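You operate a simulated robot arm through the tools that you are given. There is no shell and no other tool. Be economical: measure what you need, move in short steps, check, and stop when the job is done.

The job below is to be done with a simulated robot arm. You get a single attempt, and the scene is never put back.

Task
Empty the washer's tank strainer into the grey bin.
Fine: washer off and padlocked before the cover goes up; strainer back on its ledge, cover down. Where these are worked on the way, their far stop is far enough and under half their travel is too little: cover.

Only the result counts: the job must be done as asked and must still hold three seconds after the hand-in. Knocking over, shifting, dropping, spilling or breaking anything else fails it. Lids that push on must go on centred and level and be pressed home; caps that screw on are set level and turned clockwise until they are tight.

Robot
A 7-joint arm with a two-finger parallel gripper on a trunk, on a base that drives. Base frame: it is fixed to the floor where the robot stands at the start and does not move with it; the origin is under the middle of the robot, x ahead of it, y to its left, z up. Readings come in m, rad, newtons and seconds.
With the tool pointing down near the work surface it reaches from about 0.34 to 0.78 m from the robot's upright axis, wherever it stands. Its first joint turns from -2.897 to 2.897 rad. Places, roughly: blue basket [1, -0.5, 1]; cover [1.1, -0.1, 1.2]; grey bin [-0.2, -0.9, 0.3]; seat of the tank ledge [1, 0, 0.8]; washer [1.1, -0.1, 0.9]; washer isolator [0.7, 0.1, 0.6]. Payload 3.91 kg.
The TCP is the grasp point between the finger pads, 0.03 m short of the fingertips. In the tool frame z runs along the fingers and y along their closing line. Largest opening 0.11 m; finger width 0.02, thickness 0.01; the body of the gripper, 0.048 by 0.112 m, starts 0.055 m behind the TCP.
Orientation is that of the tool frame in the base frame, as a unit quaternion [w, x, y, z]. With the fingers straight down and closing along the base's y, the tool's x points along the base's -x, its y along +y and its z along -z.

Tools
- The arm moves only by the tool move_arm. Its argument "rows" is a list of rows, each a list of 7 numbers: the finger opening in m, from 0 to 0.11, then the shift along the tool's x, y, z in m, then the turn, a rotation vector about the tool's x, y, z in rad. In form: [[jaw, dx, dy, dz, wx, wy, wz], ...]. A call has 1 to 20 rows; each row shifts and turns the commanded pose from where the row before left it, along the tool's axes as they then stand. A row lasts 0.2 s, in which the tool goes at most 0.05 m and 0.15 rad; a call with a longer step from one row to the next is refused whole, and so is a gripper value outside its range. Where a pose cannot be reached the arm comes as near as it can. A force on the tool above 40 N (or 10 N above the force at the start of the call, whichever is more), or a blocked arm, ends the call early, and 0.2 s more pass. Each finger travels about 0.153 m/s and halts on what it meets, pressing with about 34 N; the grip force reading is that of the motor and also rises with nothing between the fingers. The clock runs only during rows and for 0.2 s after the last one: add rows that do not move to give the fingers time. The reply holds the time, the measured pose of the TCP, the force on the tool along the base axes, the opening and the grip force, in the units named above and with some noise, with the torque about the TCP (base axes, N m) and any sound that the robot's microphone picked up, and new pictures: "views" is both (left out), scene, wrist or none.
- Cameras (640 x 400 px; columns grow to the right, rows downward): "scene" is now at [-0.0362, 0.0825, 1.3404]; the picture's right is [-0.87, -0.50, 0.00], its down [-0.37, 0.64, -0.68] and it looks along [0.34, -0.59, -0.74] (base axes); focal length 214 px, centre (320, 200). "wrist" rides on the gripper at [0.077, 0.007, -0.114] in the tool frame; the picture's right is [-0.09, 1.00, 0.00], its down [-0.80, -0.07, -0.59] and it looks along [-0.59, -0.05, 0.80] (tool axes); focal length 270 px, centre (320, 200). There is no depth. A picture from a camera that has moved, and an enlarged one, comes with that camera's place and axes in the base frame and with its lens.
- raise_lower(by): slides the trunk up (or, below 0, down) by that many m; the arm and the scene camera ride with it, the base frame stays. It gives what a move gives, with no picture.
- roll_base(legs): drives the robot by 1 to 6 legs, each [ahead, turn to the left] in m and rad, along the robot's own axes; the way and the turn of a leg run together, so that a leg with both is an arc; at most 1.5 m and 3.142 rad a leg. The arm and the cameras ride along, it lands a little off, and it stops where it bumps. It gives what a move gives, and a new picture of the scene camera.
- aim_head(pan, tilt): turns the head with the scene camera to pan (to the left, within 2.705 rad either way) and tilt (down, from -0.506 to 1.204), counted from straight ahead of the robot. It gives what a move gives, and a new picture of the scene camera.
- zoom(camera, box): a new picture of the part [left, top, right, bottom] of that camera's present view, enlarged. The clock stands still meanwhile.
- finish_job(): hands the job in; it is judged then, once.

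Work in short steps. Places have to be worked out from the pictures, the camera data and where the tool is seen: move nearer, look again, correct. Check each grasp and each placing, and mend what went wrong. You have 120 turns and 260 pictures in all, those below and enlarged ones among them. Open the gripper and draw the arm clear of the work before you hand the job in, unless the task says otherwise; then end with one line.

The tools are called after ">>>" as a command line: name --pt "numbers of a row" for each row, then --argument value for the rest, lists and objects as JSON in quotes. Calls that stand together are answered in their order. move_arm: Moves the arm, as the interface text tells. Its arguments: {"type":"object","properties":{"rows":{"type":"array","items":{"type":"array","items":{"type":"number"}}},"views":{"type":"string","enum":["both","scene","wrist","none"]}},"required":["rows"]} The other tools are called the same way: raise_lower (by) slides the trunk up or down; roll_base (legs) drives the base; aim_head (pan, tilt) turns the head that bears the scene camera; zoom (camera, box) takes an enlarged picture of a part of a camera's view; finish_job () hands the job in.

At the start:

```text
time_s: 0.0
tool_pos: [0.4823, 0.0739, 0.7464]
ee_rot: [0.0, 0.0, 1.0, 0.0]
force: [-0.6, 0.3, -0.5]
torque: [-0.01, 0.02, -0.03]
grip_width: 0.1097
grasp_force: 0.1
trunk travel left (down, up): [-0.325, 0.285]
robot x, y, heading: [-0.0012, 0.0022, 0.002]
head pan, tilt: [-1.049, 0.827]
```

scene: 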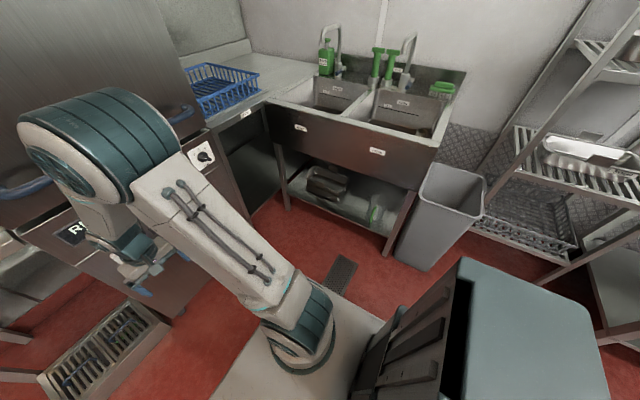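
wrist: 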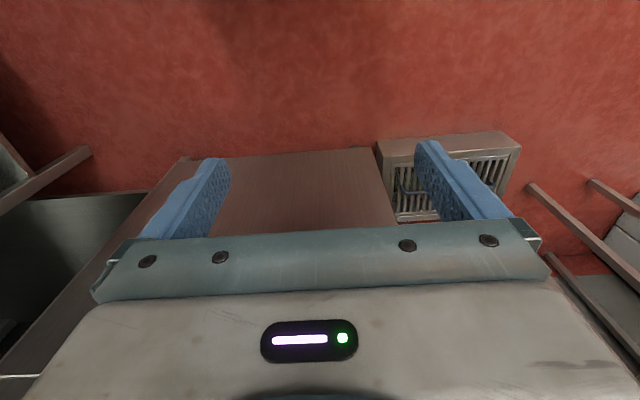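

I begin by looking straight ahead at the washer and its isolator.

>>> aim_head --pan 0.0 --tilt 0.5

>>> aim_head --pan 0.2 --tilt 0.95

```text
time_s: 1.3
tool_pos: [0.4809, 0.0752, 0.7455]
ee_rot: [0.0, -0.001, 1.0, 0.0]
force: [0.1, -0.6, 0.3]
torque: [0.01, 0.01, 0.02]
grip_width: 0.11
grasp_force: 0.0
trunk travel left (down, up): [-0.325, 0.285]
robot x, y, heading: [0.002, 0.0006, -0.0]
head pan, tilt: [0.0, 0.499]
camera scene: at [0.0152, 0.1512, 1.3686], right [0.0, -1.0, 0.0], down [-0.48, 0.0, -0.88], along [0.88, 0.0, -0.48], focal length 214 px, centre (320, 200)
```

scene: 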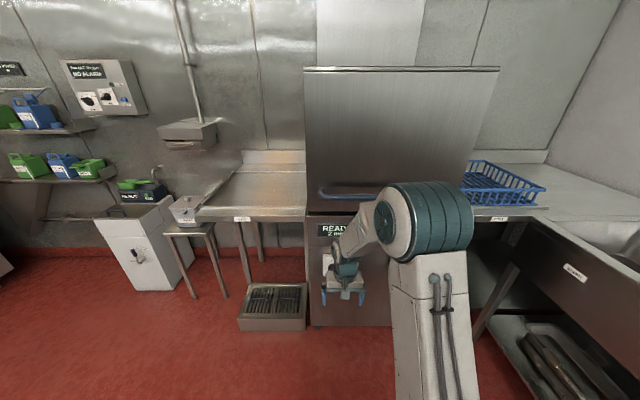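

```text
time_s: 2.2
tool_pos: [0.4816, 0.0755, 0.7454]
ee_rot: [0.0, 0.0, 1.0, 0.0]
force: [0.1, 0.4, -0.4]
torque: [0.0, -0.01, 0.0]
grip_width: 0.1101
grasp_force: 0.1
trunk travel left (down, up): [-0.325, 0.285]
robot x, y, heading: [0.0026, 0.0014, 0.001]
head pan, tilt: [0.201, 0.949]
camera scene: at [-0.0045, 0.1657, 1.3312], right [0.2, -0.98, 0.0], down [-0.8, -0.16, -0.58], along [0.57, 0.12, -0.81], focal length 214 px, centre (320, 200)
```

scene: 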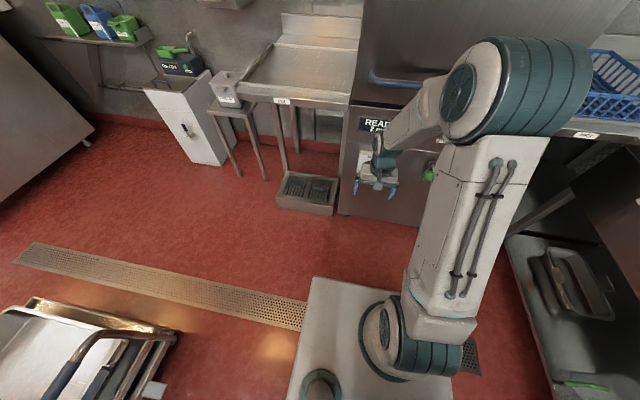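

The arm hides the washer's front; I enlarge the front and swing the arm aside.

>>> zoom --camera "scene" --box '[320, 80, 480, 220]'

>>> move_arm --pt "0.11 0 0.05 0 0 0 0" --pt "0.11 0 0.05 0 0 0 0" --pt "0.11 0 0.05 0 0 0 0" --pt "0.11 0 0.05 0 0 0 0" --pt "0.11 0 0.05 0 0 0 0" --pt "0.11 0 0.05 0 0 0 0" --pt "0.11 0.03 0.03 0 0 0 0" --pt "0.11 0.03 0.03 0 0 0 0" --pt "0.11 0.03 0.03 0 0 0 0" --views "scene"

```text
2.86 times, centred on (400, 150) of scene
camera zoom: at [-0.0045, 0.1657, 1.3312], right [0.2, -0.98, 0.0], down [-0.8, -0.16, -0.58], along [0.57, 0.12, -0.81], focal length 613 px, centre (91, 343)
```

zoom: 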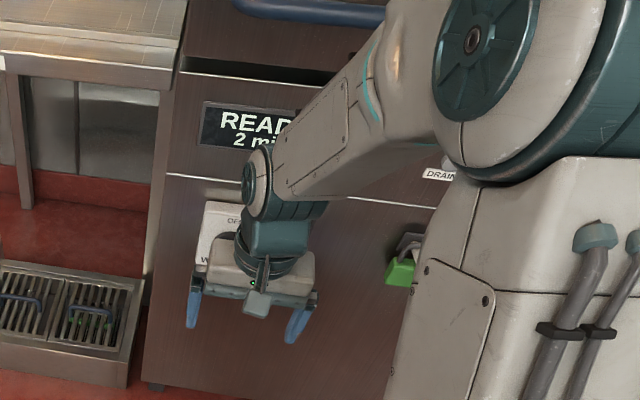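

```text
time_s: 4.2
tool_pos: [0.3922, 0.4666, 0.7436]
ee_rot: [0.0, 0.0, 1.0, 0.0]
force: [0.5, 0.8, -0.1]
torque: [-0.02, -0.03, -0.02]
grip_width: 0.1102
grasp_force: 0.1
trunk travel left (down, up): [-0.325, 0.285]
robot x, y, heading: [-0.0017, 0.001, -0.0]
head pan, tilt: [0.201, 0.949]
camera scene: at [-0.0046, 0.1659, 1.3311], right [0.2, -0.98, 0.0], down [-0.8, -0.16, -0.58], along [0.57, 0.12, -0.81], focal length 214 px, centre (320, 200)
```

scene: 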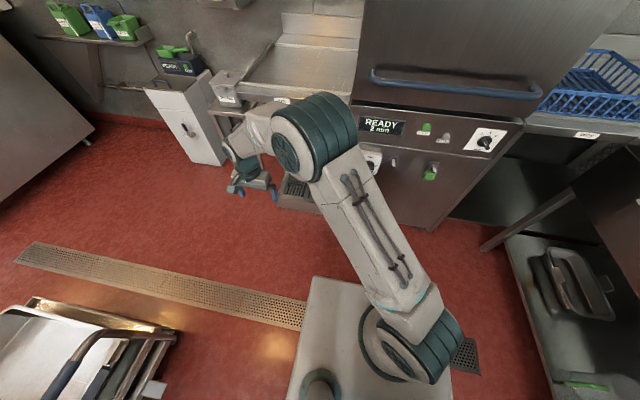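

>>> aim_head --pan -0.1 --tilt 0.75

>>> zoom --camera "scene" --box '[240, 60, 440, 260]'

```text
time_s: 5.0
tool_pos: [0.3922, 0.465, 0.7429]
ee_rot: [0.001, 0.0, 1.0, 0.0]
force: [-0.8, -0.3, -0.4]
torque: [0.01, -0.01, 0.01]
grip_width: 0.11
grasp_force: 0.1
trunk travel left (down, up): [-0.325, 0.285]
robot x, y, heading: [-0.0026, -0.001, -0.0]
head pan, tilt: [-0.099, 0.75]
camera scene: at [0.0066, 0.1433, 1.3466], right [-0.1, -1.0, 0.0], down [-0.68, 0.07, -0.73], along [0.73, -0.07, -0.68], focal length 214 px, centre (320, 200)
```

scene: 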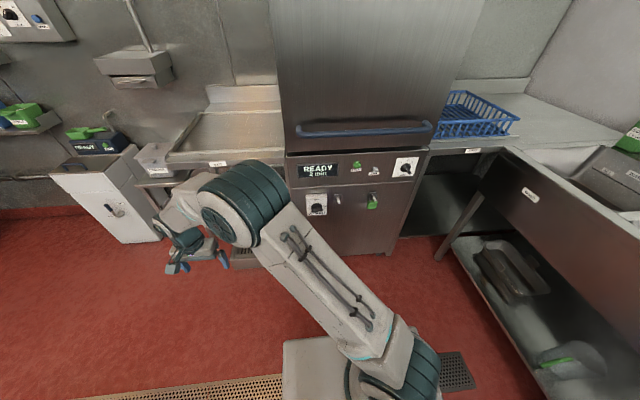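

```text
2.00 times, centred on (340, 160) of scene
camera zoom: at [0.0066, 0.1433, 1.3466], right [-0.1, -1.0, 0.0], down [-0.68, 0.07, -0.73], along [0.73, -0.07, -0.68], focal length 429 px, centre (280, 280)
```

zoom: 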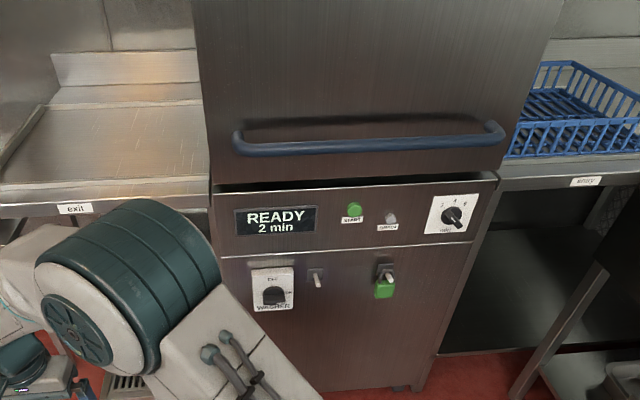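

>>> zoom --camera "scene" --box '[295, 150, 395, 225]'

>>> zoom --camera "scene" --box '[340, 145, 430, 215]'

```text
5.33 times, centred on (345, 188) of scene
camera zoom: at [0.0066, 0.1433, 1.3466], right [-0.1, -1.0, 0.0], down [-0.68, 0.07, -0.73], along [0.73, -0.07, -0.68], focal length 1144 px, centre (187, 267)
```

zoom: 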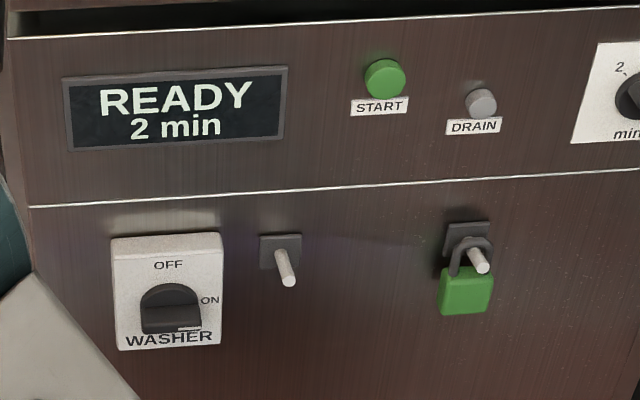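

```text
5.71 times, centred on (385, 180) of scene
camera zoom: at [0.0066, 0.1433, 1.3466], right [-0.1, -1.0, 0.0], down [-0.68, 0.07, -0.73], along [0.73, -0.07, -0.68], focal length 1226 px, centre (-51, 314)
```

zoom: 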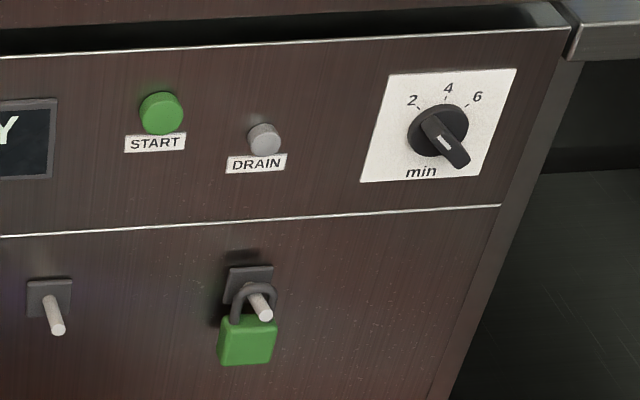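

The isolator knob, an empty peg beside it and the green padlock parked on another peg are seen. I bring the tool back in front and point it forward.

>>> move_arm --pt "0.11 0 -0.044 0 0 0 0" --pt "0.11 0 -0.044 0 0 0 0" --pt "0.11 0 -0.044 0 0 0 0" --pt "0.11 0 -0.044 0 0 0 0" --pt "0.11 0 -0.044 0 0 0 0" --pt "0.11 0 -0.044 0 0 0 0" --pt "0.11 0 -0.044 0 0 0 0" --pt "0.11 0 -0.044 0 0 0 0" --pt "0.11 0 0 0 0 -0.1428 0" --pt "0.11 0 0 0 0 -0.1428 0" --pt "0.11 0 0 0 0 -0.1428 0" --pt "0.11 0 0 0 0 -0.1428 0" --pt "0.11 0 0 0 0 -0.1428 0" --pt "0.11 0 0 0 0 -0.1428 0" --pt "0.11 0 0 0 0 -0.1428 0" --pt "0.11 0 0 0 0 -0.1428 0" --pt "0.11 0 0 0 0 -0.1428 0" --pt "0.11 0 0 0 0 -0.1428 0"

```text
time_s: 8.8
tool_pos: [0.4781, 0.1641, 0.7519]
ee_rot: [0.656, 0.0, 0.754, 0.0]
force: [0.0, 0.1, 0.3]
torque: [0.01, 0.02, 0.04]
grip_width: 0.1099
grasp_force: 0.1
out of reach, approached as far as the arm can: row 11, 12, 13, 14, 15, 16, 17
trunk travel left (down, up): [-0.325, 0.285]
robot x, y, heading: [0.0009, 0.0009, 0.007]
head pan, tilt: [-0.099, 0.75]
camera scene: at [0.0065, 0.1431, 1.3467], right [-0.1, -1.0, 0.0], down [-0.68, 0.07, -0.73], along [0.73, -0.07, -0.68], focal length 214 px, centre (320, 200)
camera wrist: at [0.3528, 0.1707, 0.6918], right [0.01, 1.0, 0.09], down [-0.48, -0.07, 0.88], along [0.88, -0.05, 0.47], focal length 270 px, centre (320, 200)
```

scene: 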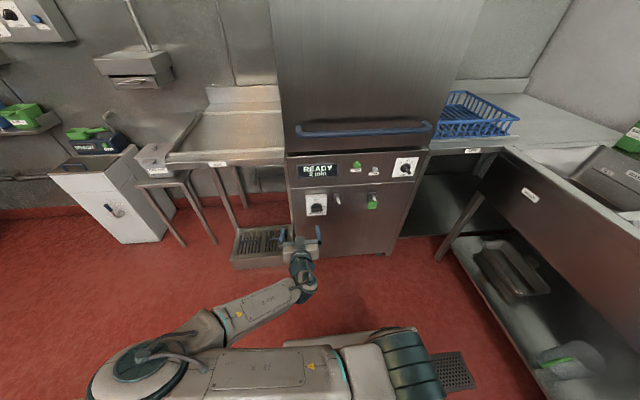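
wrist: 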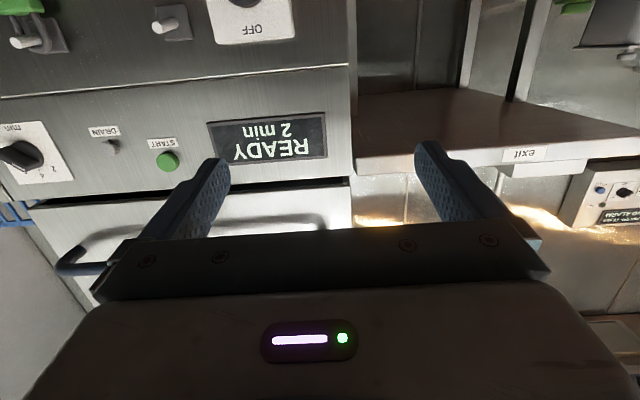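

Triangulating both views puts the washer front at x≈0.754, the knob axis near y 0.09, z 0.62, the pegs at z 0.66 (y −0.01 and −0.18). I finish levelling the tool, roll it so that the fingers close vertically and move before the knob.

>>> move_arm --pt "0.11 0 0 0 0 -0.143 0" --pt "0.11 0.0 0 0.04 0 0 0" --pt "0.11 0 0 0.04 0 0 0" --pt "0.11 0 0 0 0 0 0.1428" --pt "0.11 0 0 0 0 0 0.1428" --pt "0.11 0 0 0 0 0 0.1428" --pt "0.11 0 0 0 0 0 0.1428" --pt "0.11 0 0 0 0 0 0.1428" --pt "0.11 0 0 0 0 0 0.1428" --pt "0.11 0 0 0 0 0 0.1428" --pt "0.11 0 0 0 0 0 0.1428" --pt "0.11 0 0 0 0 0 0.1428" --pt "0.11 0 0 0 0 0 0.1428" --pt "0.11 0 0 0 0 0 0.1428" --pt "0.11 -0.03 -0.045 0 0 0 0" --pt "0.11 -0.03 -0.045 0 0 0 0" --pt "0.11 0 -0.03 0 0 0 0"

```text
refused: row 15 steps farther than a row can; nothing moved
```

>>> move_arm --pt "0.11 0 0 0 0 -0.143 0" --pt "0.11 0.0 0 0.04 0 0 0" --pt "0.11 0 0 0.04 0 0 0" --pt "0.11 0 0 0 0 0 0.1428" --pt "0.11 0 0 0 0 0 0.1428" --pt "0.11 0 0 0 0 0 0.1428" --pt "0.11 0 0 0 0 0 0.1428" --pt "0.11 0 0 0 0 0 0.1428" --pt "0.11 0 0 0 0 0 0.1428" --pt "0.11 0 0 0 0 0 0.1428" --pt "0.11 0 0 0 0 0 0.1428" --pt "0.11 0 0 0 0 0 0.1428" --pt "0.11 0 0 0 0 0 0.1428" --pt "0.11 0 0 0 0 0 0.1428" --pt "0.11 -0.025 -0.04 0 0 0 0" --pt "0.11 -0.025 -0.04 0 0 0 0" --pt "0.11 -0.02 -0.04 0 0 0 0"

```text
time_s: 12.4
tool_pos: [0.559, 0.0917, 0.6307]
ee_rot: [0.5, 0.499, 0.5, 0.501]
force: [0.3, 0.4, 0.4]
torque: [-0.02, 0.02, -0.02]
grip_width: 0.1097
grasp_force: 0.1
trunk travel left (down, up): [-0.325, 0.285]
robot x, y, heading: [0.0006, -0.0011, -0.001]
head pan, tilt: [-0.099, 0.75]
camera scene: at [0.0065, 0.1431, 1.3467], right [-0.1, -0.99, 0.0], down [-0.68, 0.07, -0.73], along [0.73, -0.07, -0.68], focal length 214 px, centre (320, 200)
camera wrist: at [0.4437, 0.1698, 0.6368], right [0.0, -0.09, 1.0], down [-0.59, -0.8, -0.07], along [0.8, -0.59, -0.05], focal length 270 px, centre (320, 200)
```

scene: 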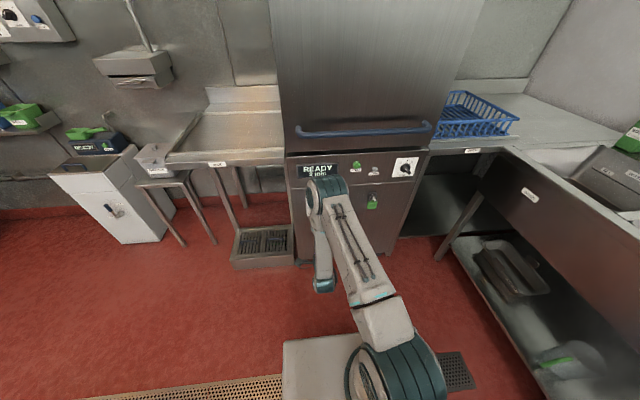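
wrist: 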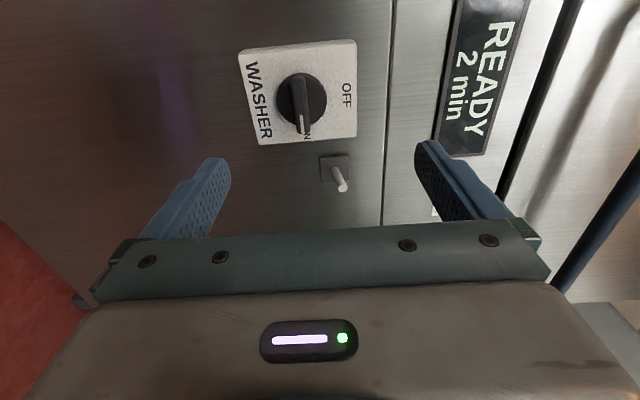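

Knob bar is horizontal (pointing to ON), centre ≈ (0.72, 0.088, 0.612). I align with it and advance, then close.

>>> move_arm --pt "0.11 -0.004 -0.018 0 0 0 0" --pt "0.11 0 0 0.045 0 0 0" --pt "0.11 0 0 0.045 0 0 0" --pt "0.11 0 0 0.045 0 0 0" --pt "0.11 0 0 0.008 0 0 0" --views "wrist"

```text
time_s: 13.6
tool_pos: [0.6999, 0.0887, 0.6136]
ee_rot: [0.5, 0.5, 0.5, 0.5]
force: [0.4, -0.4, 0.5]
torque: [0.03, 0.01, -0.05]
grip_width: 0.1101
grasp_force: 0.1
trunk travel left (down, up): [-0.325, 0.285]
robot x, y, heading: [0.0005, 0.0022, -0.004]
head pan, tilt: [-0.099, 0.75]
camera wrist: at [0.5848, 0.1659, 0.6205], right [0.0, -0.09, 1.0], down [-0.59, -0.8, -0.07], along [0.8, -0.59, -0.05], focal length 270 px, centre (320, 200)
```

wrist: 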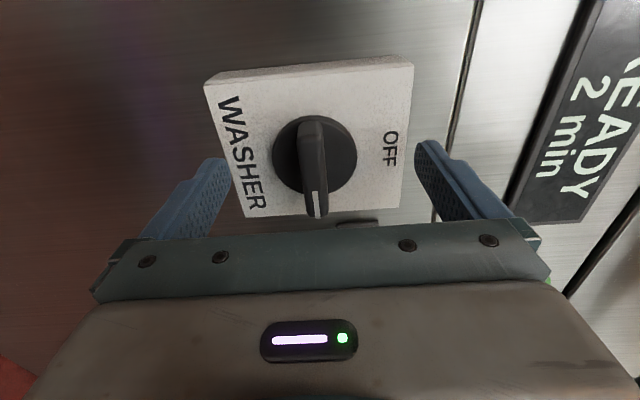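

>>> move_arm --pt "0.11 0 -0.003 0.012 0 0 0" --pt "0.05 0 0 0 0 0 0" --pt "0.0 0 0 0 0 0 0" --pt "0.0 0 0 0 0 0 0" --pt "0.0 0 0 0 0 0 0" --views "wrist"

```text
time_s: 14.8
tool_pos: [0.7124, 0.0888, 0.6105]
ee_rot: [0.499, 0.501, 0.5, 0.499]
force: [1.9, 0.0, -3.9]
torque: [0.01, 0.16, 0.11]
grip_width: 0.0528
grasp_force: 44.6
trunk travel left (down, up): [-0.325, 0.285]
robot x, y, heading: [-0.0005, -0.0012, -0.0]
head pan, tilt: [-0.099, 0.75]
camera wrist: at [0.5962, 0.1662, 0.6169], right [0.0, -0.09, 1.0], down [-0.59, -0.8, -0.07], along [0.8, -0.59, -0.05], focal length 270 px, centre (320, 200)
```

wrist: 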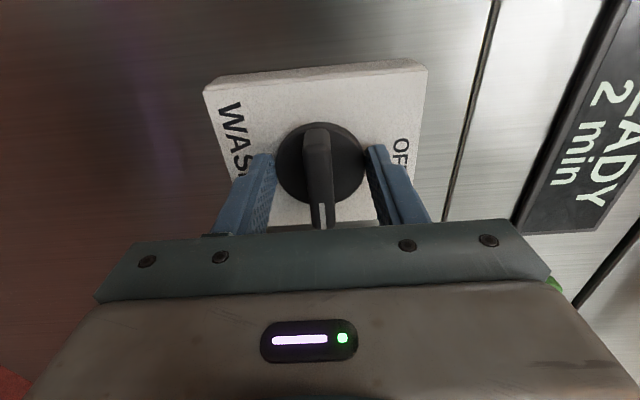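

The fingers met the round base of the knob; I open, back off 14 mm and close on the bar alone.

>>> move_arm --pt "0.08 0 0 0 0 0 0" --pt "0.08 0 0 -0.014 0 0 0" --pt "0.04 0 0 0 0 0 0" --pt "0.0 0 0 0 0 0 0" --pt "0.0 0 0 0 0 0 0" --pt "0.0 0 0 0 0 0 0" --views "wrist"

```text
time_s: 16.2
tool_pos: [0.6966, 0.0908, 0.6093]
ee_rot: [0.499, 0.501, 0.501, 0.499]
force: [-2.8, -0.3, -9.8]
torque: [0.09, -0.06, -0.01]
grip_width: 0.0137
grasp_force: 44.5
trunk travel left (down, up): [-0.325, 0.285]
robot x, y, heading: [0.0024, -0.0046, 0.003]
head pan, tilt: [-0.099, 0.75]
camera wrist: at [0.5818, 0.1672, 0.6171], right [0.0, -0.09, 1.0], down [-0.59, -0.8, -0.07], along [0.8, -0.59, -0.05], focal length 270 px, centre (320, 200)
```

wrist: 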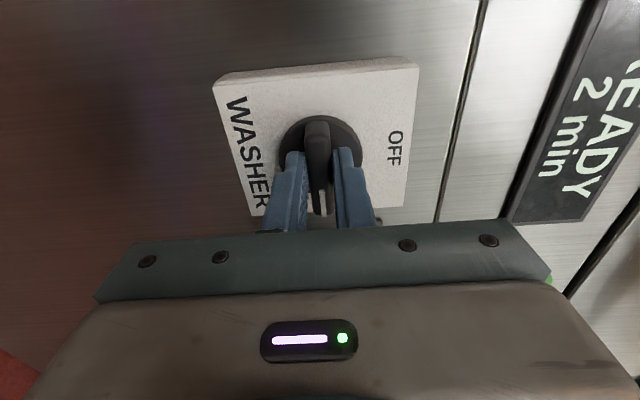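

Bar gripped (14 mm). Now I turn it 90° anticlockwise to OFF.

>>> move_arm --pt "0.0 0 0.002 0 0 0 0" --pt "0.0 0 0 0 0 0 -0.1428" --pt "0.0 0 0 0 0 0 -0.1428" --pt "0.0 0 0 0 0 0 -0.1428" --pt "0.0 0 0 0 0 0 -0.1428" --pt "0.0 0 0 0 0 0 -0.1428" --pt "0.0 0 0 0 0 0 -0.1428" --pt "0.0 0 0 0 0 0 -0.1428" --pt "0.0 0 0 0 0 0 -0.1428" --pt "0.0 0 0 0 0 0 -0.1428" --pt "0.0 0 0 0 0 0 -0.1428" --pt "0.0 0 0 0 0 0 -0.1428" --views "wrist"

```text
time_s: 17.9
tool_pos: [0.6966, 0.0879, 0.605]
ee_rot: [0.66, 0.244, 0.669, 0.238]
force: [9.8, 0.6, -12.0]
torque: [0.02, -0.87, -0.1]
grip_width: 0.0138
grasp_force: 45.2
trunk travel left (down, up): [-0.325, 0.285]
robot x, y, heading: [-0.0012, 0.0024, 0.003]
head pan, tilt: [-0.099, 0.75]
heard: click
stopped in row 8: the force on the tool passed its limit at 40 N (the readings are from after the stop); the commanded pose is now the measured one
camera wrist: at [0.5815, 0.1429, 0.5539], right [0.01, 0.71, 0.71], down [-0.59, -0.57, 0.58], along [0.81, -0.42, 0.41], focal length 270 px, centre (320, 200)
```

wrist: 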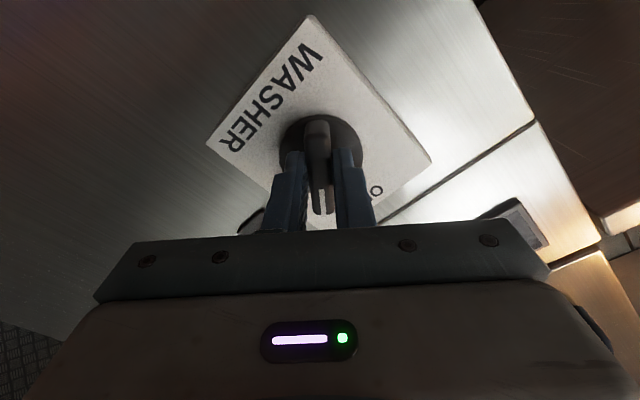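

It has turned about half and clicked; a sideways load built up, so I ease the tool up and turn the rest.

>>> move_arm --pt "0.0 -0.003 0.003 0 0 0 0" --pt "0.0 0 0 0 0 0 -0.13" --pt "0.0 0 0 0 0 0 -0.13" --pt "0.0 0 0 0 0 0 -0.13" --pt "0.0 0 0 0 0 0 -0.13" --pt "0.0 0 0 0 0 0 -0.13" --pt "0.0 0 0 0 0 0 -0.13" --views "wrist"

```text
time_s: 19.2
tool_pos: [0.6962, 0.0851, 0.6075]
ee_rot: [0.697, 0.047, 0.714, 0.043]
force: [17.6, -2.4, -14.5]
torque: [-0.08, 0.16, 0.57]
grip_width: 0.0141
grasp_force: 44.9
trunk travel left (down, up): [-0.325, 0.285]
robot x, y, heading: [0.0032, -0.0003, -0.006]
head pan, tilt: [-0.099, 0.75]
stopped in row 6: the force on the tool passed its limit at 40 N (the readings are from after the stop); the commanded pose is now the measured one
camera wrist: at [0.5801, 0.103, 0.5345], right [0.01, 0.98, 0.21], down [-0.58, -0.17, 0.8], along [0.82, -0.13, 0.56], focal length 270 px, centre (320, 200)
```

wrist: 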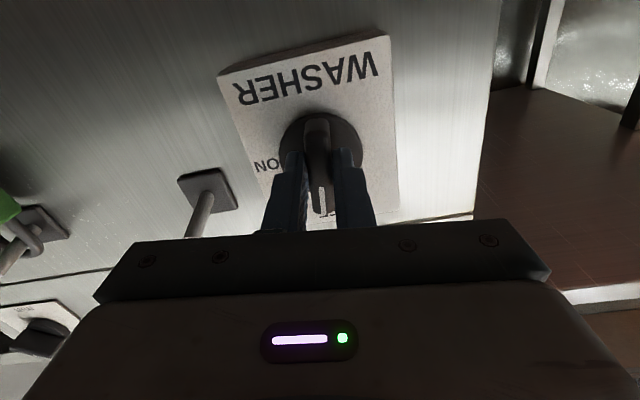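

About 7° remain. I release, re-centre and regrip to drop the load, then finish the turn.

>>> move_arm --pt "0.03 0 0 0 0 0 0" --pt "0.03 0 0 0 0 0 0" --pt "0.0 0 0 0 0 0 0" --pt "0.0 0 0 0 0 0 0" --pt "0.0 0 0 0 0 0 -0.07" --pt "0.0 0 0 0 0 0 -0.08" --views "wrist"

```text
time_s: 20.6
tool_pos: [0.6946, 0.0851, 0.61]
ee_rot: [0.7, -0.006, 0.714, -0.01]
force: [-1.6, -4.1, -2.3]
torque: [1.08, -0.65, 0.37]
grip_width: 0.0139
grasp_force: 45.5
trunk travel left (down, up): [-0.325, 0.285]
robot x, y, heading: [0.0032, -0.0013, -0.007]
head pan, tilt: [-0.099, 0.75]
camera wrist: at [0.5787, 0.0913, 0.5345], right [0.01, 1.0, 0.07], down [-0.58, -0.05, 0.81], along [0.82, -0.05, 0.58], focal length 270 px, centre (320, 200)
```

wrist: 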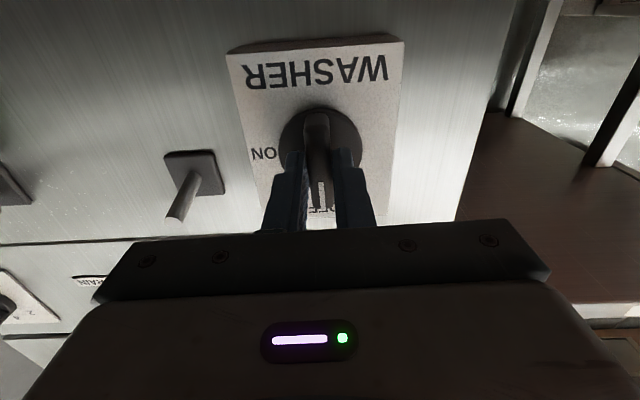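

Knob stands at OFF. I release, back away and move across toward the padlock.

>>> move_arm --pt "0.05 0 0 0 0 0 0" --pt "0.05 0 0 -0.04 0 0 0" --pt "0.05 0 0 -0.045 0 0 0" --pt "0.06 0 0 -0.045 0 0 0" --pt "0.08 0 -0.045 0 0 0 0" --pt "0.08 0 -0.045 0 0 0 0" --pt "0.08 0 -0.045 0 0 0 0" --pt "0.08 0 -0.045 0 0 0 0" --pt "0.08 0 -0.045 0 0 0 0" --pt "0.08 0 -0.04 0 0 0 0"

```text
time_s: 22.8
tool_pos: [0.5632, -0.1786, 0.6165]
ee_rot: [0.7, -0.004, 0.714, -0.011]
force: [-0.4, 0.6, 0.0]
torque: [0.0, 0.01, -0.02]
grip_width: 0.08
grasp_force: 0.1
trunk travel left (down, up): [-0.325, 0.285]
robot x, y, heading: [0.0027, 0.0011, -0.004]
head pan, tilt: [-0.099, 0.75]
camera scene: at [0.0072, 0.143, 1.3466], right [-0.1, -0.99, 0.0], down [-0.68, 0.07, -0.73], along [0.73, -0.08, -0.68], focal length 214 px, centre (320, 200)
camera wrist: at [0.4473, -0.1733, 0.5421], right [0.01, 1.0, 0.07], down [-0.58, -0.05, 0.81], along [0.82, -0.04, 0.58], focal length 270 px, centre (320, 200)
```

scene: 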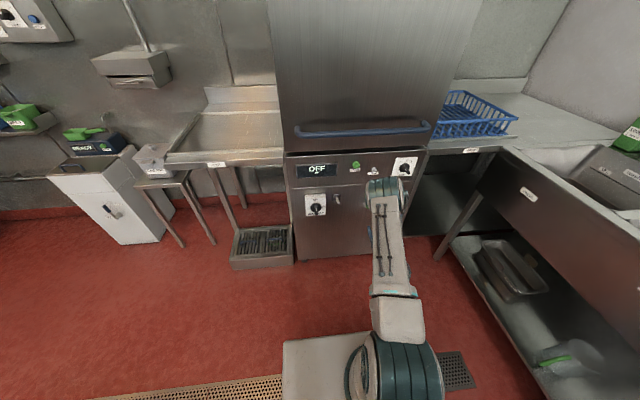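
wrist: 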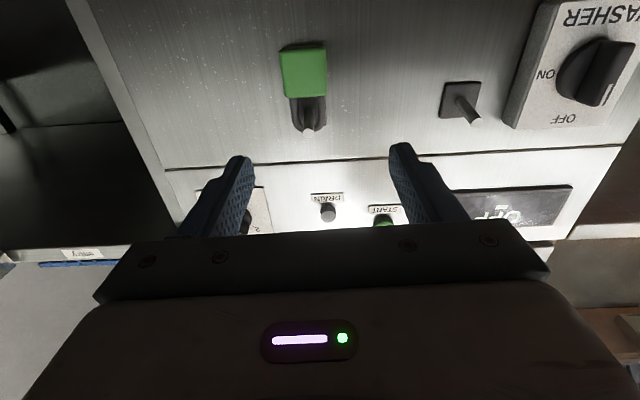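

The display reads OFF. The padlock body is at about y −0.19, z 0.59; I line up and advance most of the way.

>>> move_arm --pt "0.08 0.025 -0.0115 0 0 -0.02 0" --pt "0.08 0 0 0.045 0 0 0" --pt "0.08 0 0 0.045 0 0 0" --views "wrist"

>>> zoom --camera "scene" --box '[295, 150, 415, 240]'

```text
time_s: 23.6
tool_pos: [0.6552, -0.1896, 0.5943]
ee_rot: [0.707, -0.006, 0.707, -0.01]
force: [-0.7, 1.0, -0.3]
torque: [-0.02, -0.01, -0.01]
grip_width: 0.0801
grasp_force: 0.1
trunk travel left (down, up): [-0.325, 0.285]
robot x, y, heading: [-0.0022, 0.0015, -0.004]
head pan, tilt: [-0.099, 0.75]
camera wrist: at [0.5409, -0.1834, 0.517], right [0.01, 1.0, 0.07], down [-0.59, -0.05, 0.8], along [0.8, -0.04, 0.59], focal length 270 px, centre (320, 200)
```

wrist: 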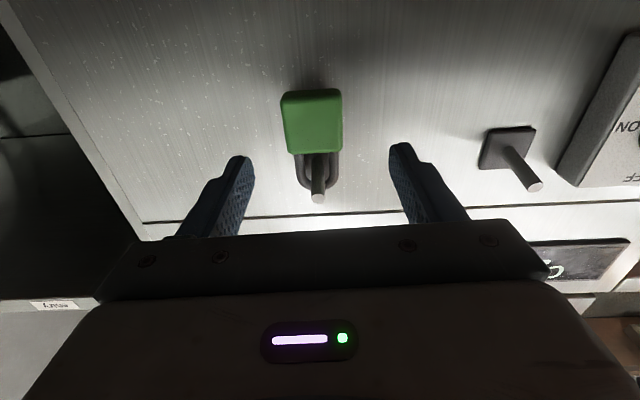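

```text
4.44 times, centred on (355, 195) of scene
camera zoom: at [0.0069, 0.1427, 1.3466], right [-0.1, -0.99, 0.0], down [-0.68, 0.07, -0.73], along [0.73, -0.08, -0.68], focal length 953 px, centre (164, 222)
```

zoom: 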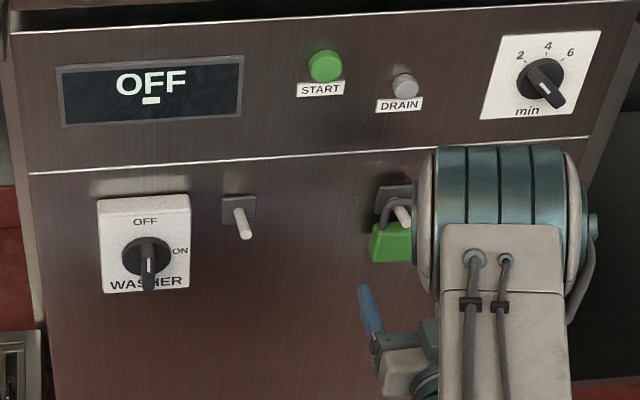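

>>> move_arm --pt "0.08 0.006 -0.004 0.02 0 0 0" --pt "0.08 0 0 0.03 0 0 0" --pt "0.08 0 0 0 0 0 0" --views "wrist"

```text
time_s: 24.4
tool_pos: [0.7046, -0.1935, 0.5864]
ee_rot: [0.707, -0.007, 0.707, -0.009]
force: [0.2, -0.7, -0.2]
torque: [0.02, -0.03, 0.0]
grip_width: 0.0802
grasp_force: 0.1
trunk travel left (down, up): [-0.325, 0.285]
robot x, y, heading: [-0.0034, 0.0004, -0.006]
head pan, tilt: [-0.099, 0.75]
camera wrist: at [0.589, -0.1882, 0.5106], right [0.01, 1.0, 0.07], down [-0.6, -0.05, 0.8], along [0.8, -0.04, 0.59], focal length 270 px, centre (320, 200)
```

wrist: 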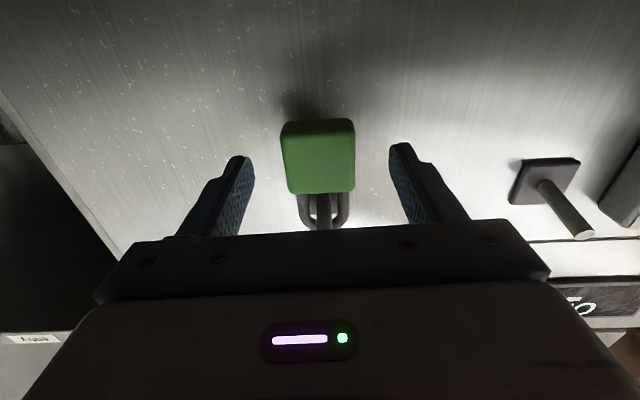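

>>> move_arm --pt "0.06 0 0 0.004 0 0 0" --pt "0.04 0 0 0 0 0 0" --pt "0.02 0 0 0 0 0 0" --pt "0.02 0 0 0 0 0 0" --pt "0.02 0 0 0 0 0 0" --views "wrist"

```text
time_s: 25.6
tool_pos: [0.7077, -0.1936, 0.5886]
ee_rot: [0.707, -0.005, 0.707, -0.011]
force: [0.2, -0.5, 0.2]
torque: [-0.01, 0.0, -0.03]
grip_width: 0.0198
grasp_force: 0.1
trunk travel left (down, up): [-0.325, 0.285]
robot x, y, heading: [0.0022, -0.0, -0.004]
head pan, tilt: [-0.099, 0.75]
camera wrist: at [0.5926, -0.1888, 0.5106], right [0.01, 1.0, 0.07], down [-0.6, -0.05, 0.8], along [0.8, -0.04, 0.59], focal length 270 px, centre (320, 200)
```

wrist: 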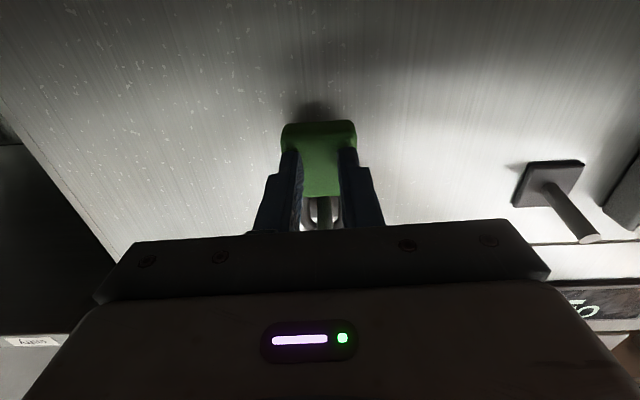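

The fingers closed short of the body (no force), so the padlock hangs deeper. I open, go 18 mm further and close again.

>>> move_arm --pt "0.07 0 0 0 0 0 0" --pt "0.07 0 0 0 0 0 0" --pt "0.07 0 0 0.009 0 0 0" --pt "0.07 0 0 0.009 0 0 0" --pt "0.04 0 0 0 0 0 0" --pt "0.02 0 0 0 0 0 0" --pt "0.02 0 0 0 0 0 0" --pt "0.02 0 0 0 0 0 0" --views "wrist"

```text
time_s: 27.4
tool_pos: [0.7254, -0.1943, 0.5875]
ee_rot: [0.707, -0.006, 0.707, -0.01]
force: [0.2, -0.1, -1.2]
torque: [0.02, 0.03, 0.02]
grip_width: 0.045
grasp_force: 34.1
trunk travel left (down, up): [-0.325, 0.285]
robot x, y, heading: [0.0007, 0.005, 0.001]
head pan, tilt: [-0.099, 0.75]
camera wrist: at [0.6108, -0.1888, 0.5103], right [0.01, 1.0, 0.07], down [-0.59, -0.05, 0.8], along [0.8, -0.04, 0.59], focal length 270 px, centre (320, 200)
```

wrist: 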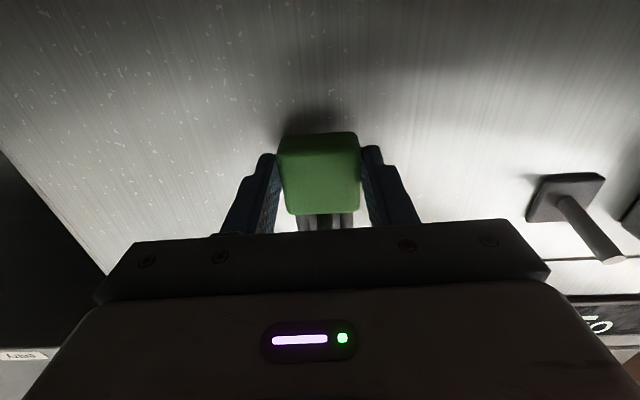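

Gripped (45 mm). I lift slightly and draw it back along the peg, which slopes up a bit.

>>> move_arm --pt "0.02 -0.008 0 0 0 0 0" --pt "0.02 -0.002 0 -0.01 0 0 0" --pt "0.02 -0.002 0 -0.01 0 0 0" --pt "0.02 -0.002 0 -0.01 0 0 0" --pt "0.02 -0.002 0 -0.01 0 0 0" --pt "0.02 -0.001 0 -0.015 0 0 0" --pt "0.02 0 0 -0.02 0 0 0"

>>> zoom --camera "scene" --box '[295, 150, 415, 240]'

```text
time_s: 29.0
tool_pos: [0.6501, -0.1963, 0.6045]
ee_rot: [0.707, -0.006, 0.707, -0.01]
force: [-0.2, -0.3, -0.6]
torque: [-0.01, 0.0, 0.01]
grip_width: 0.0451
grasp_force: 33.7
trunk travel left (down, up): [-0.325, 0.285]
robot x, y, heading: [0.0003, -0.0019, -0.008]
head pan, tilt: [-0.099, 0.75]
camera scene: at [0.0072, 0.1428, 1.3466], right [-0.1, -0.99, 0.0], down [-0.68, 0.07, -0.73], along [0.73, -0.08, -0.68], focal length 214 px, centre (320, 200)
camera wrist: at [0.5351, -0.1896, 0.5276], right [0.01, 1.0, 0.07], down [-0.59, -0.05, 0.8], along [0.8, -0.04, 0.59], focal length 270 px, centre (320, 200)
```

scene: 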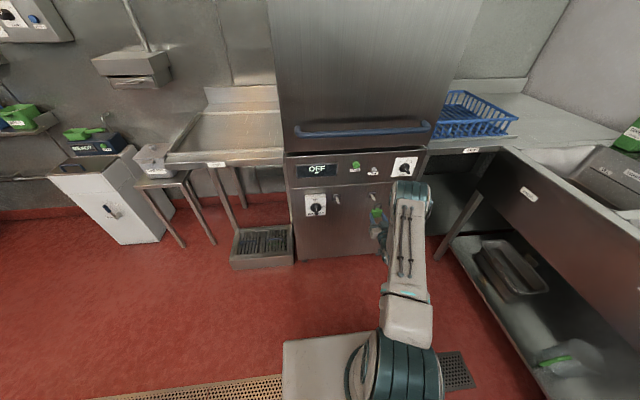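
wrist: 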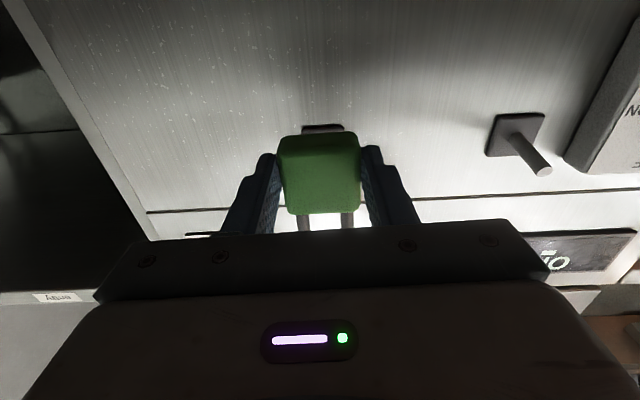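

```text
4.44 times, centred on (355, 195) of scene
camera zoom: at [0.0072, 0.1428, 1.3466], right [-0.1, -0.99, 0.0], down [-0.68, 0.07, -0.73], along [0.73, -0.08, -0.68], focal length 953 px, centre (164, 222)
```

zoom: 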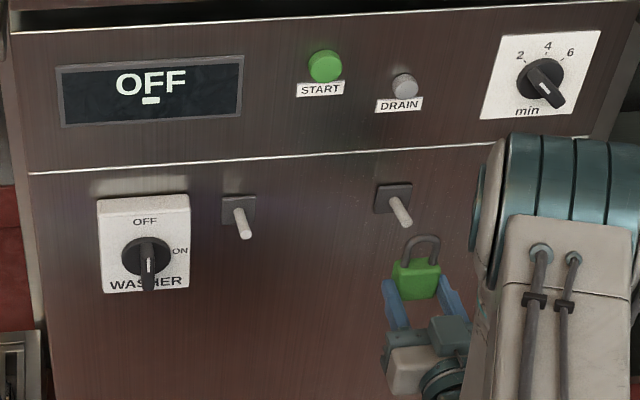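

The padlock is free. The left peg lies 0.17 m to the left at the same height; I carry it there and check before pushing on.

>>> move_arm --pt "0.02 0 0 -0.01 0 0 0" --pt "0.02 -0.001 0.045 0 0 0 0" --pt "0.02 -0.001 0.045 0 0 0 0" --pt "0.02 -0.001 0.045 0 0 0 0" --pt "0.02 -0.001 0.036 0 0 0 0" --pt "0.02 0 0 0 0 0 0" --views "wrist"

>>> zoom --camera "scene" --box '[295, 150, 415, 240]'

```text
time_s: 30.4
tool_pos: [0.6389, -0.024, 0.6043]
ee_rot: [0.707, -0.006, 0.707, -0.011]
force: [-0.3, 0.9, -1.5]
torque: [0.01, 0.04, 0.03]
grip_width: 0.045
grasp_force: 34.2
trunk travel left (down, up): [-0.325, 0.285]
robot x, y, heading: [0.0021, 0.0015, -0.009]
head pan, tilt: [-0.099, 0.75]
camera wrist: at [0.524, -0.0174, 0.5269], right [0.01, 1.0, 0.07], down [-0.59, -0.05, 0.8], along [0.8, -0.04, 0.59], focal length 270 px, centre (320, 200)
```

wrist: 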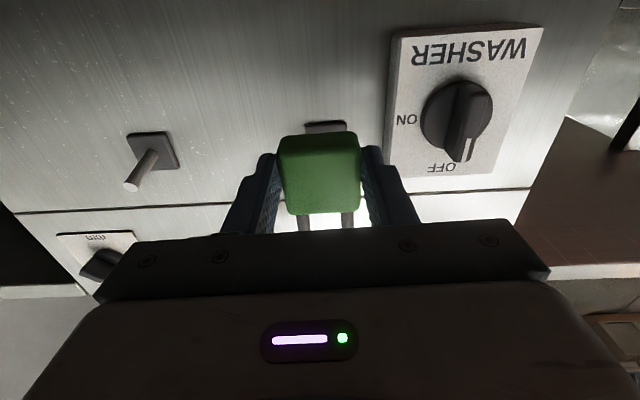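

```text
4.44 times, centred on (355, 195) of scene
camera zoom: at [0.0072, 0.143, 1.3466], right [-0.1, -0.99, 0.0], down [-0.68, 0.07, -0.73], along [0.73, -0.08, -0.68], focal length 953 px, centre (164, 222)
```

zoom: 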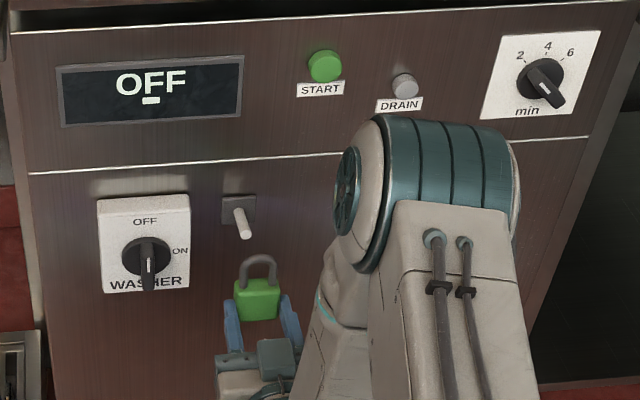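

Lined up with the left peg. I slide the padlock on by reversing the pull-off path.

>>> move_arm --pt "0.02 0 0.002 0.01 0 0 0" --pt "0.02 0 0 0.02 0 0 0" --pt "0.02 0.001 0 0.015 0 0 0" --pt "0.02 0.002 0 0.01 0 0 0" --pt "0.02 0.002 0 0.01 0 0 0" --pt "0.02 0.002 0 0.01 0 0 0" --pt "0.02 0.002 0 0.01 0 0 0" --views "wrist"

>>> zoom --camera "scene" --box '[295, 150, 415, 240]'

```text
time_s: 32.0
tool_pos: [0.7277, -0.0211, 0.5954]
ee_rot: [0.707, -0.006, 0.707, -0.009]
force: [0.3, -0.1, -1.2]
torque: [0.0, 0.02, -0.02]
grip_width: 0.0452
grasp_force: 34.2
trunk travel left (down, up): [-0.325, 0.285]
robot x, y, heading: [-0.0007, -0.0003, -0.006]
head pan, tilt: [-0.099, 0.75]
camera wrist: at [0.6123, -0.0163, 0.518], right [0.01, 1.0, 0.06], down [-0.59, -0.05, 0.8], along [0.8, -0.04, 0.59], focal length 270 px, centre (320, 200)
```

wrist: 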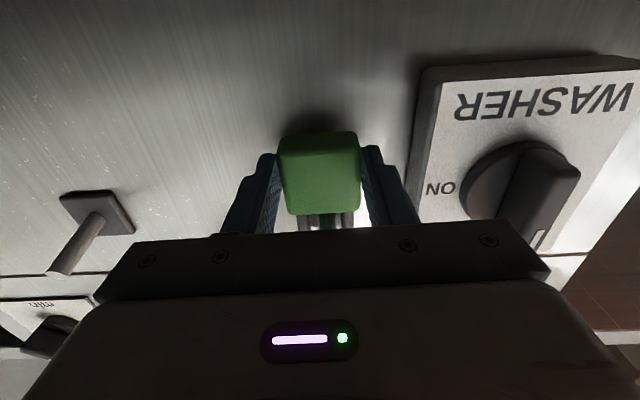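

```text
4.44 times, centred on (355, 195) of scene
camera zoom: at [0.0071, 0.1428, 1.3466], right [-0.1, -0.99, 0.0], down [-0.68, 0.07, -0.73], along [0.73, -0.08, -0.68], focal length 953 px, centre (164, 222)
```

zoom: 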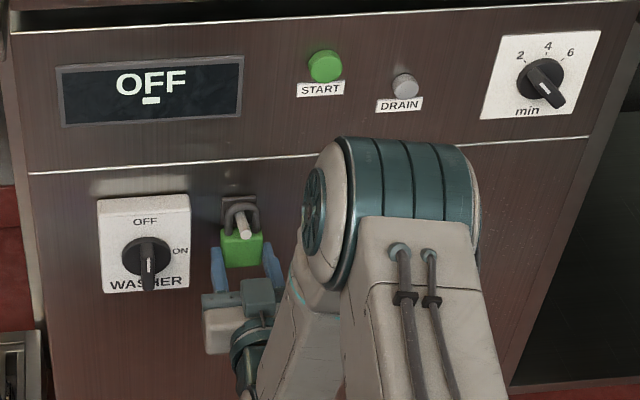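

The shackle is around the peg. I lower it 8 mm to rest, open and back away.

>>> move_arm --pt "0.02 0.008 0 0 0 0 0" --pt "0.05 0 0 0 0 0 0" --pt "0.07 0 0 0 0 0 0" --pt "0.07 0 0 -0.04 0 0 0" --pt "0.07 0 0 -0.05 0 0 0" --pt "0.07 0 0 -0.05 0 0 0" --views "wrist"

>>> zoom --camera "scene" --box '[295, 150, 415, 240]'

```text
time_s: 33.4
tool_pos: [0.5835, -0.0212, 0.5881]
ee_rot: [0.707, -0.006, 0.707, -0.009]
force: [-0.3, 0.0, -0.2]
torque: [0.0, 0.03, -0.04]
grip_width: 0.07
grasp_force: 0.0
trunk travel left (down, up): [-0.325, 0.285]
robot x, y, heading: [-0.0019, 0.0019, -0.002]
head pan, tilt: [-0.099, 0.75]
camera wrist: at [0.4692, -0.0157, 0.51], right [0.01, 1.0, 0.07], down [-0.6, -0.05, 0.8], along [0.8, -0.04, 0.59], focal length 270 px, centre (320, 200)
```

wrist: 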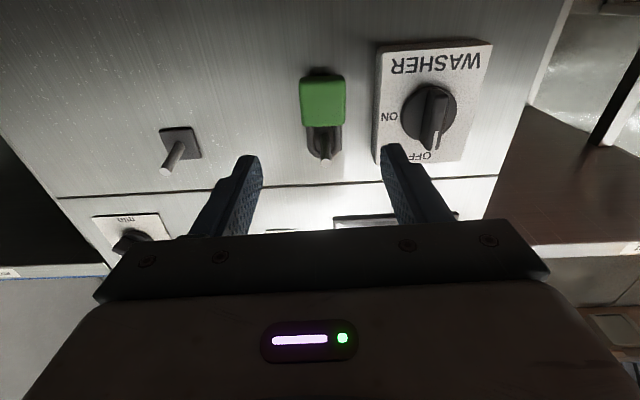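

```text
4.44 times, centred on (355, 195) of scene
camera zoom: at [0.0072, 0.1428, 1.3467], right [-0.1, -0.99, 0.0], down [-0.68, 0.07, -0.73], along [0.73, -0.08, -0.68], focal length 953 px, centre (164, 222)
```

zoom: 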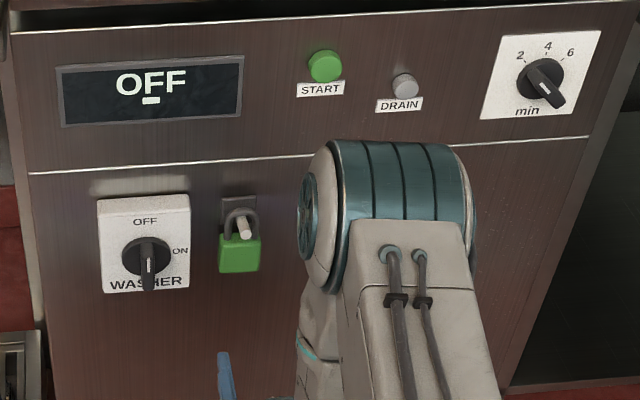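

Padlock is on. Next the hood: its blue handle bar is near z≈1.02, x≈0.70. I raise the trunk, roll the tool to close vertically and go up in front of the handle.

>>> raise_lower --by 0.2

>>> move_arm --pt "0.08 0 0 -0.03 0 0 0.1428" --pt "0.08 0 0 0 0 0 0.1428" --pt "0.08 0 0 0 0 0 0.1428" --pt "0.08 0 0 0 0 0 0.1428" --pt "0.08 0 0 0 0 0 0.1428" --pt "0.08 0 0 0 0 0 0.1428" --pt "0.08 0 0 0 0 0 0.1428" --pt "0.08 0 0 0 0 0 0.1428" --pt "0.08 0 0 0 0 0 0.1428" --pt "0.08 0 0 0 0 0 0.1428" --pt "0.08 0 0 0 0 0 0.1428" --pt "0.08 0 0.045 0 0 0 0" --pt "0.08 0 0.045 0 0 0 0" --pt "0.08 -0.03 0.03 0 0 0 0" --pt "0.08 -0.03 0.03 0 0 0 0" --pt "0.08 0 0.03 0 0 0 0"

```text
time_s: 35.6
tool_pos: [0.5853, -0.0214, 0.7874]
ee_rot: [0.707, -0.006, 0.707, -0.01]
force: [0.2, -0.5, 0.0]
torque: [0.0, 0.02, 0.01]
grip_width: 0.0702
grasp_force: 0.0
trunk travel left (down, up): [-0.525, 0.085]
robot x, y, heading: [-0.0015, -0.0036, -0.005]
head pan, tilt: [-0.099, 0.75]
```

```text
time_s: 39.0
tool_pos: [0.5531, -0.0782, 0.9688]
ee_rot: [0.507, 0.496, 0.505, 0.492]
force: [-0.1, -1.0, -0.1]
torque: [0.0, -0.01, 0.01]
grip_width: 0.08
grasp_force: 0.1
trunk travel left (down, up): [-0.525, 0.085]
robot x, y, heading: [0.001, 0.0015, -0.007]
head pan, tilt: [-0.099, 0.75]
camera scene: at [0.0067, 0.143, 1.5466], right [-0.1, -0.99, 0.0], down [-0.68, 0.07, -0.73], along [0.73, -0.08, -0.68], focal length 214 px, centre (320, 200)
camera wrist: at [0.4391, -0.0007, 0.9735], right [0.0, -0.06, 1.0], down [-0.6, -0.8, -0.05], along [0.8, -0.6, -0.04], focal length 270 px, centre (320, 200)
```

scene: 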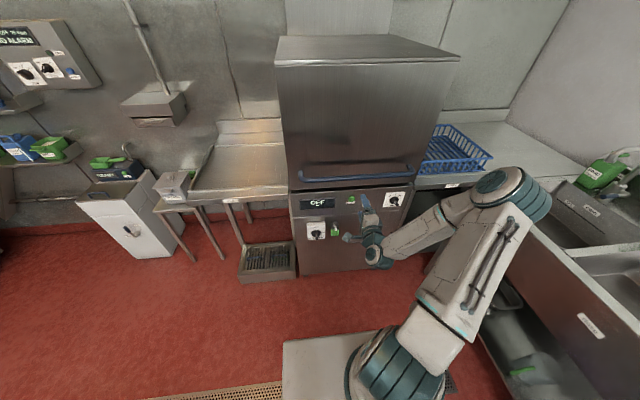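
wrist: 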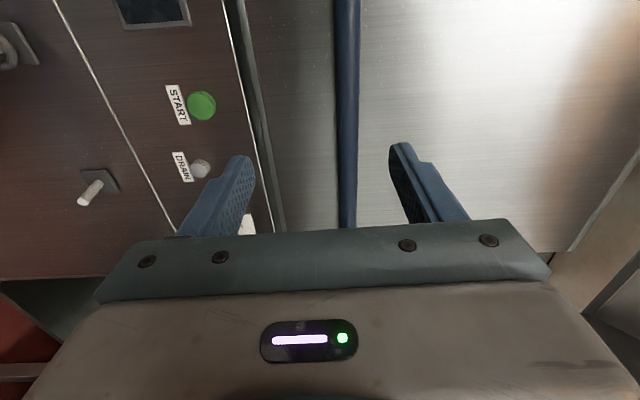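

Both views put the bar at about x 0.757, z 0.998. I raise and advance toward it.

>>> move_arm --pt "0.08 0 0.029 0.02 0 0 0" --pt "0.08 0 0 0.045 0 0 0" --pt "0.08 0 0 0.045 0 0 0" --pt "0.08 0 0 0.03 0 0 0"

```text
time_s: 40.0
tool_pos: [0.6936, -0.0764, 0.9992]
ee_rot: [0.507, 0.496, 0.504, 0.493]
force: [-0.1, -0.4, -0.3]
torque: [-0.02, 0.0, 0.0]
grip_width: 0.08
grasp_force: 0.0
trunk travel left (down, up): [-0.525, 0.085]
robot x, y, heading: [0.0006, 0.0017, -0.004]
head pan, tilt: [-0.099, 0.75]
camera scene: at [0.0073, 0.1429, 1.5466], right [-0.1, -0.99, 0.0], down [-0.68, 0.07, -0.73], along [0.73, -0.08, -0.68], focal length 214 px, centre (320, 200)
camera wrist: at [0.5799, 0.0017, 1.0032], right [0.0, -0.07, 1.0], down [-0.6, -0.8, -0.05], along [0.8, -0.6, -0.04], focal length 270 px, centre (320, 200)
```

scene: 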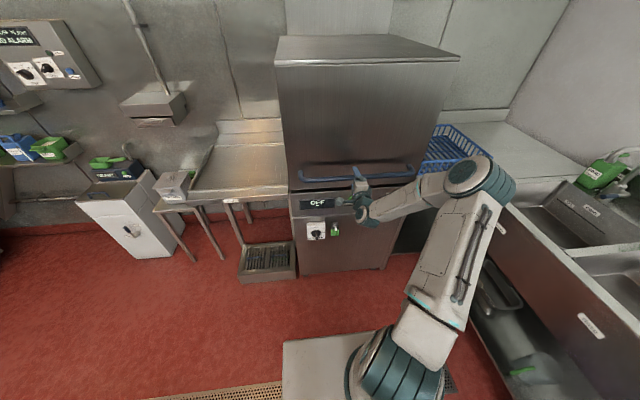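
wrist: 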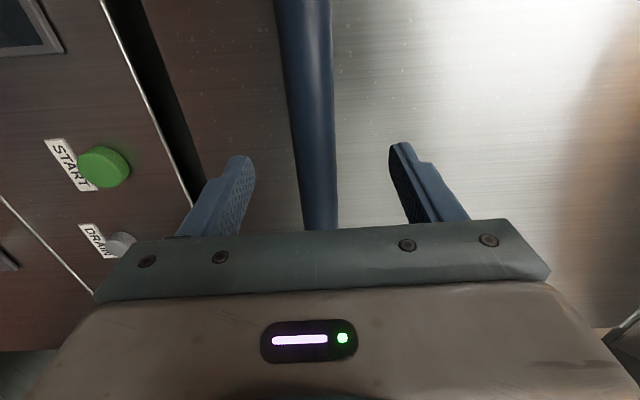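

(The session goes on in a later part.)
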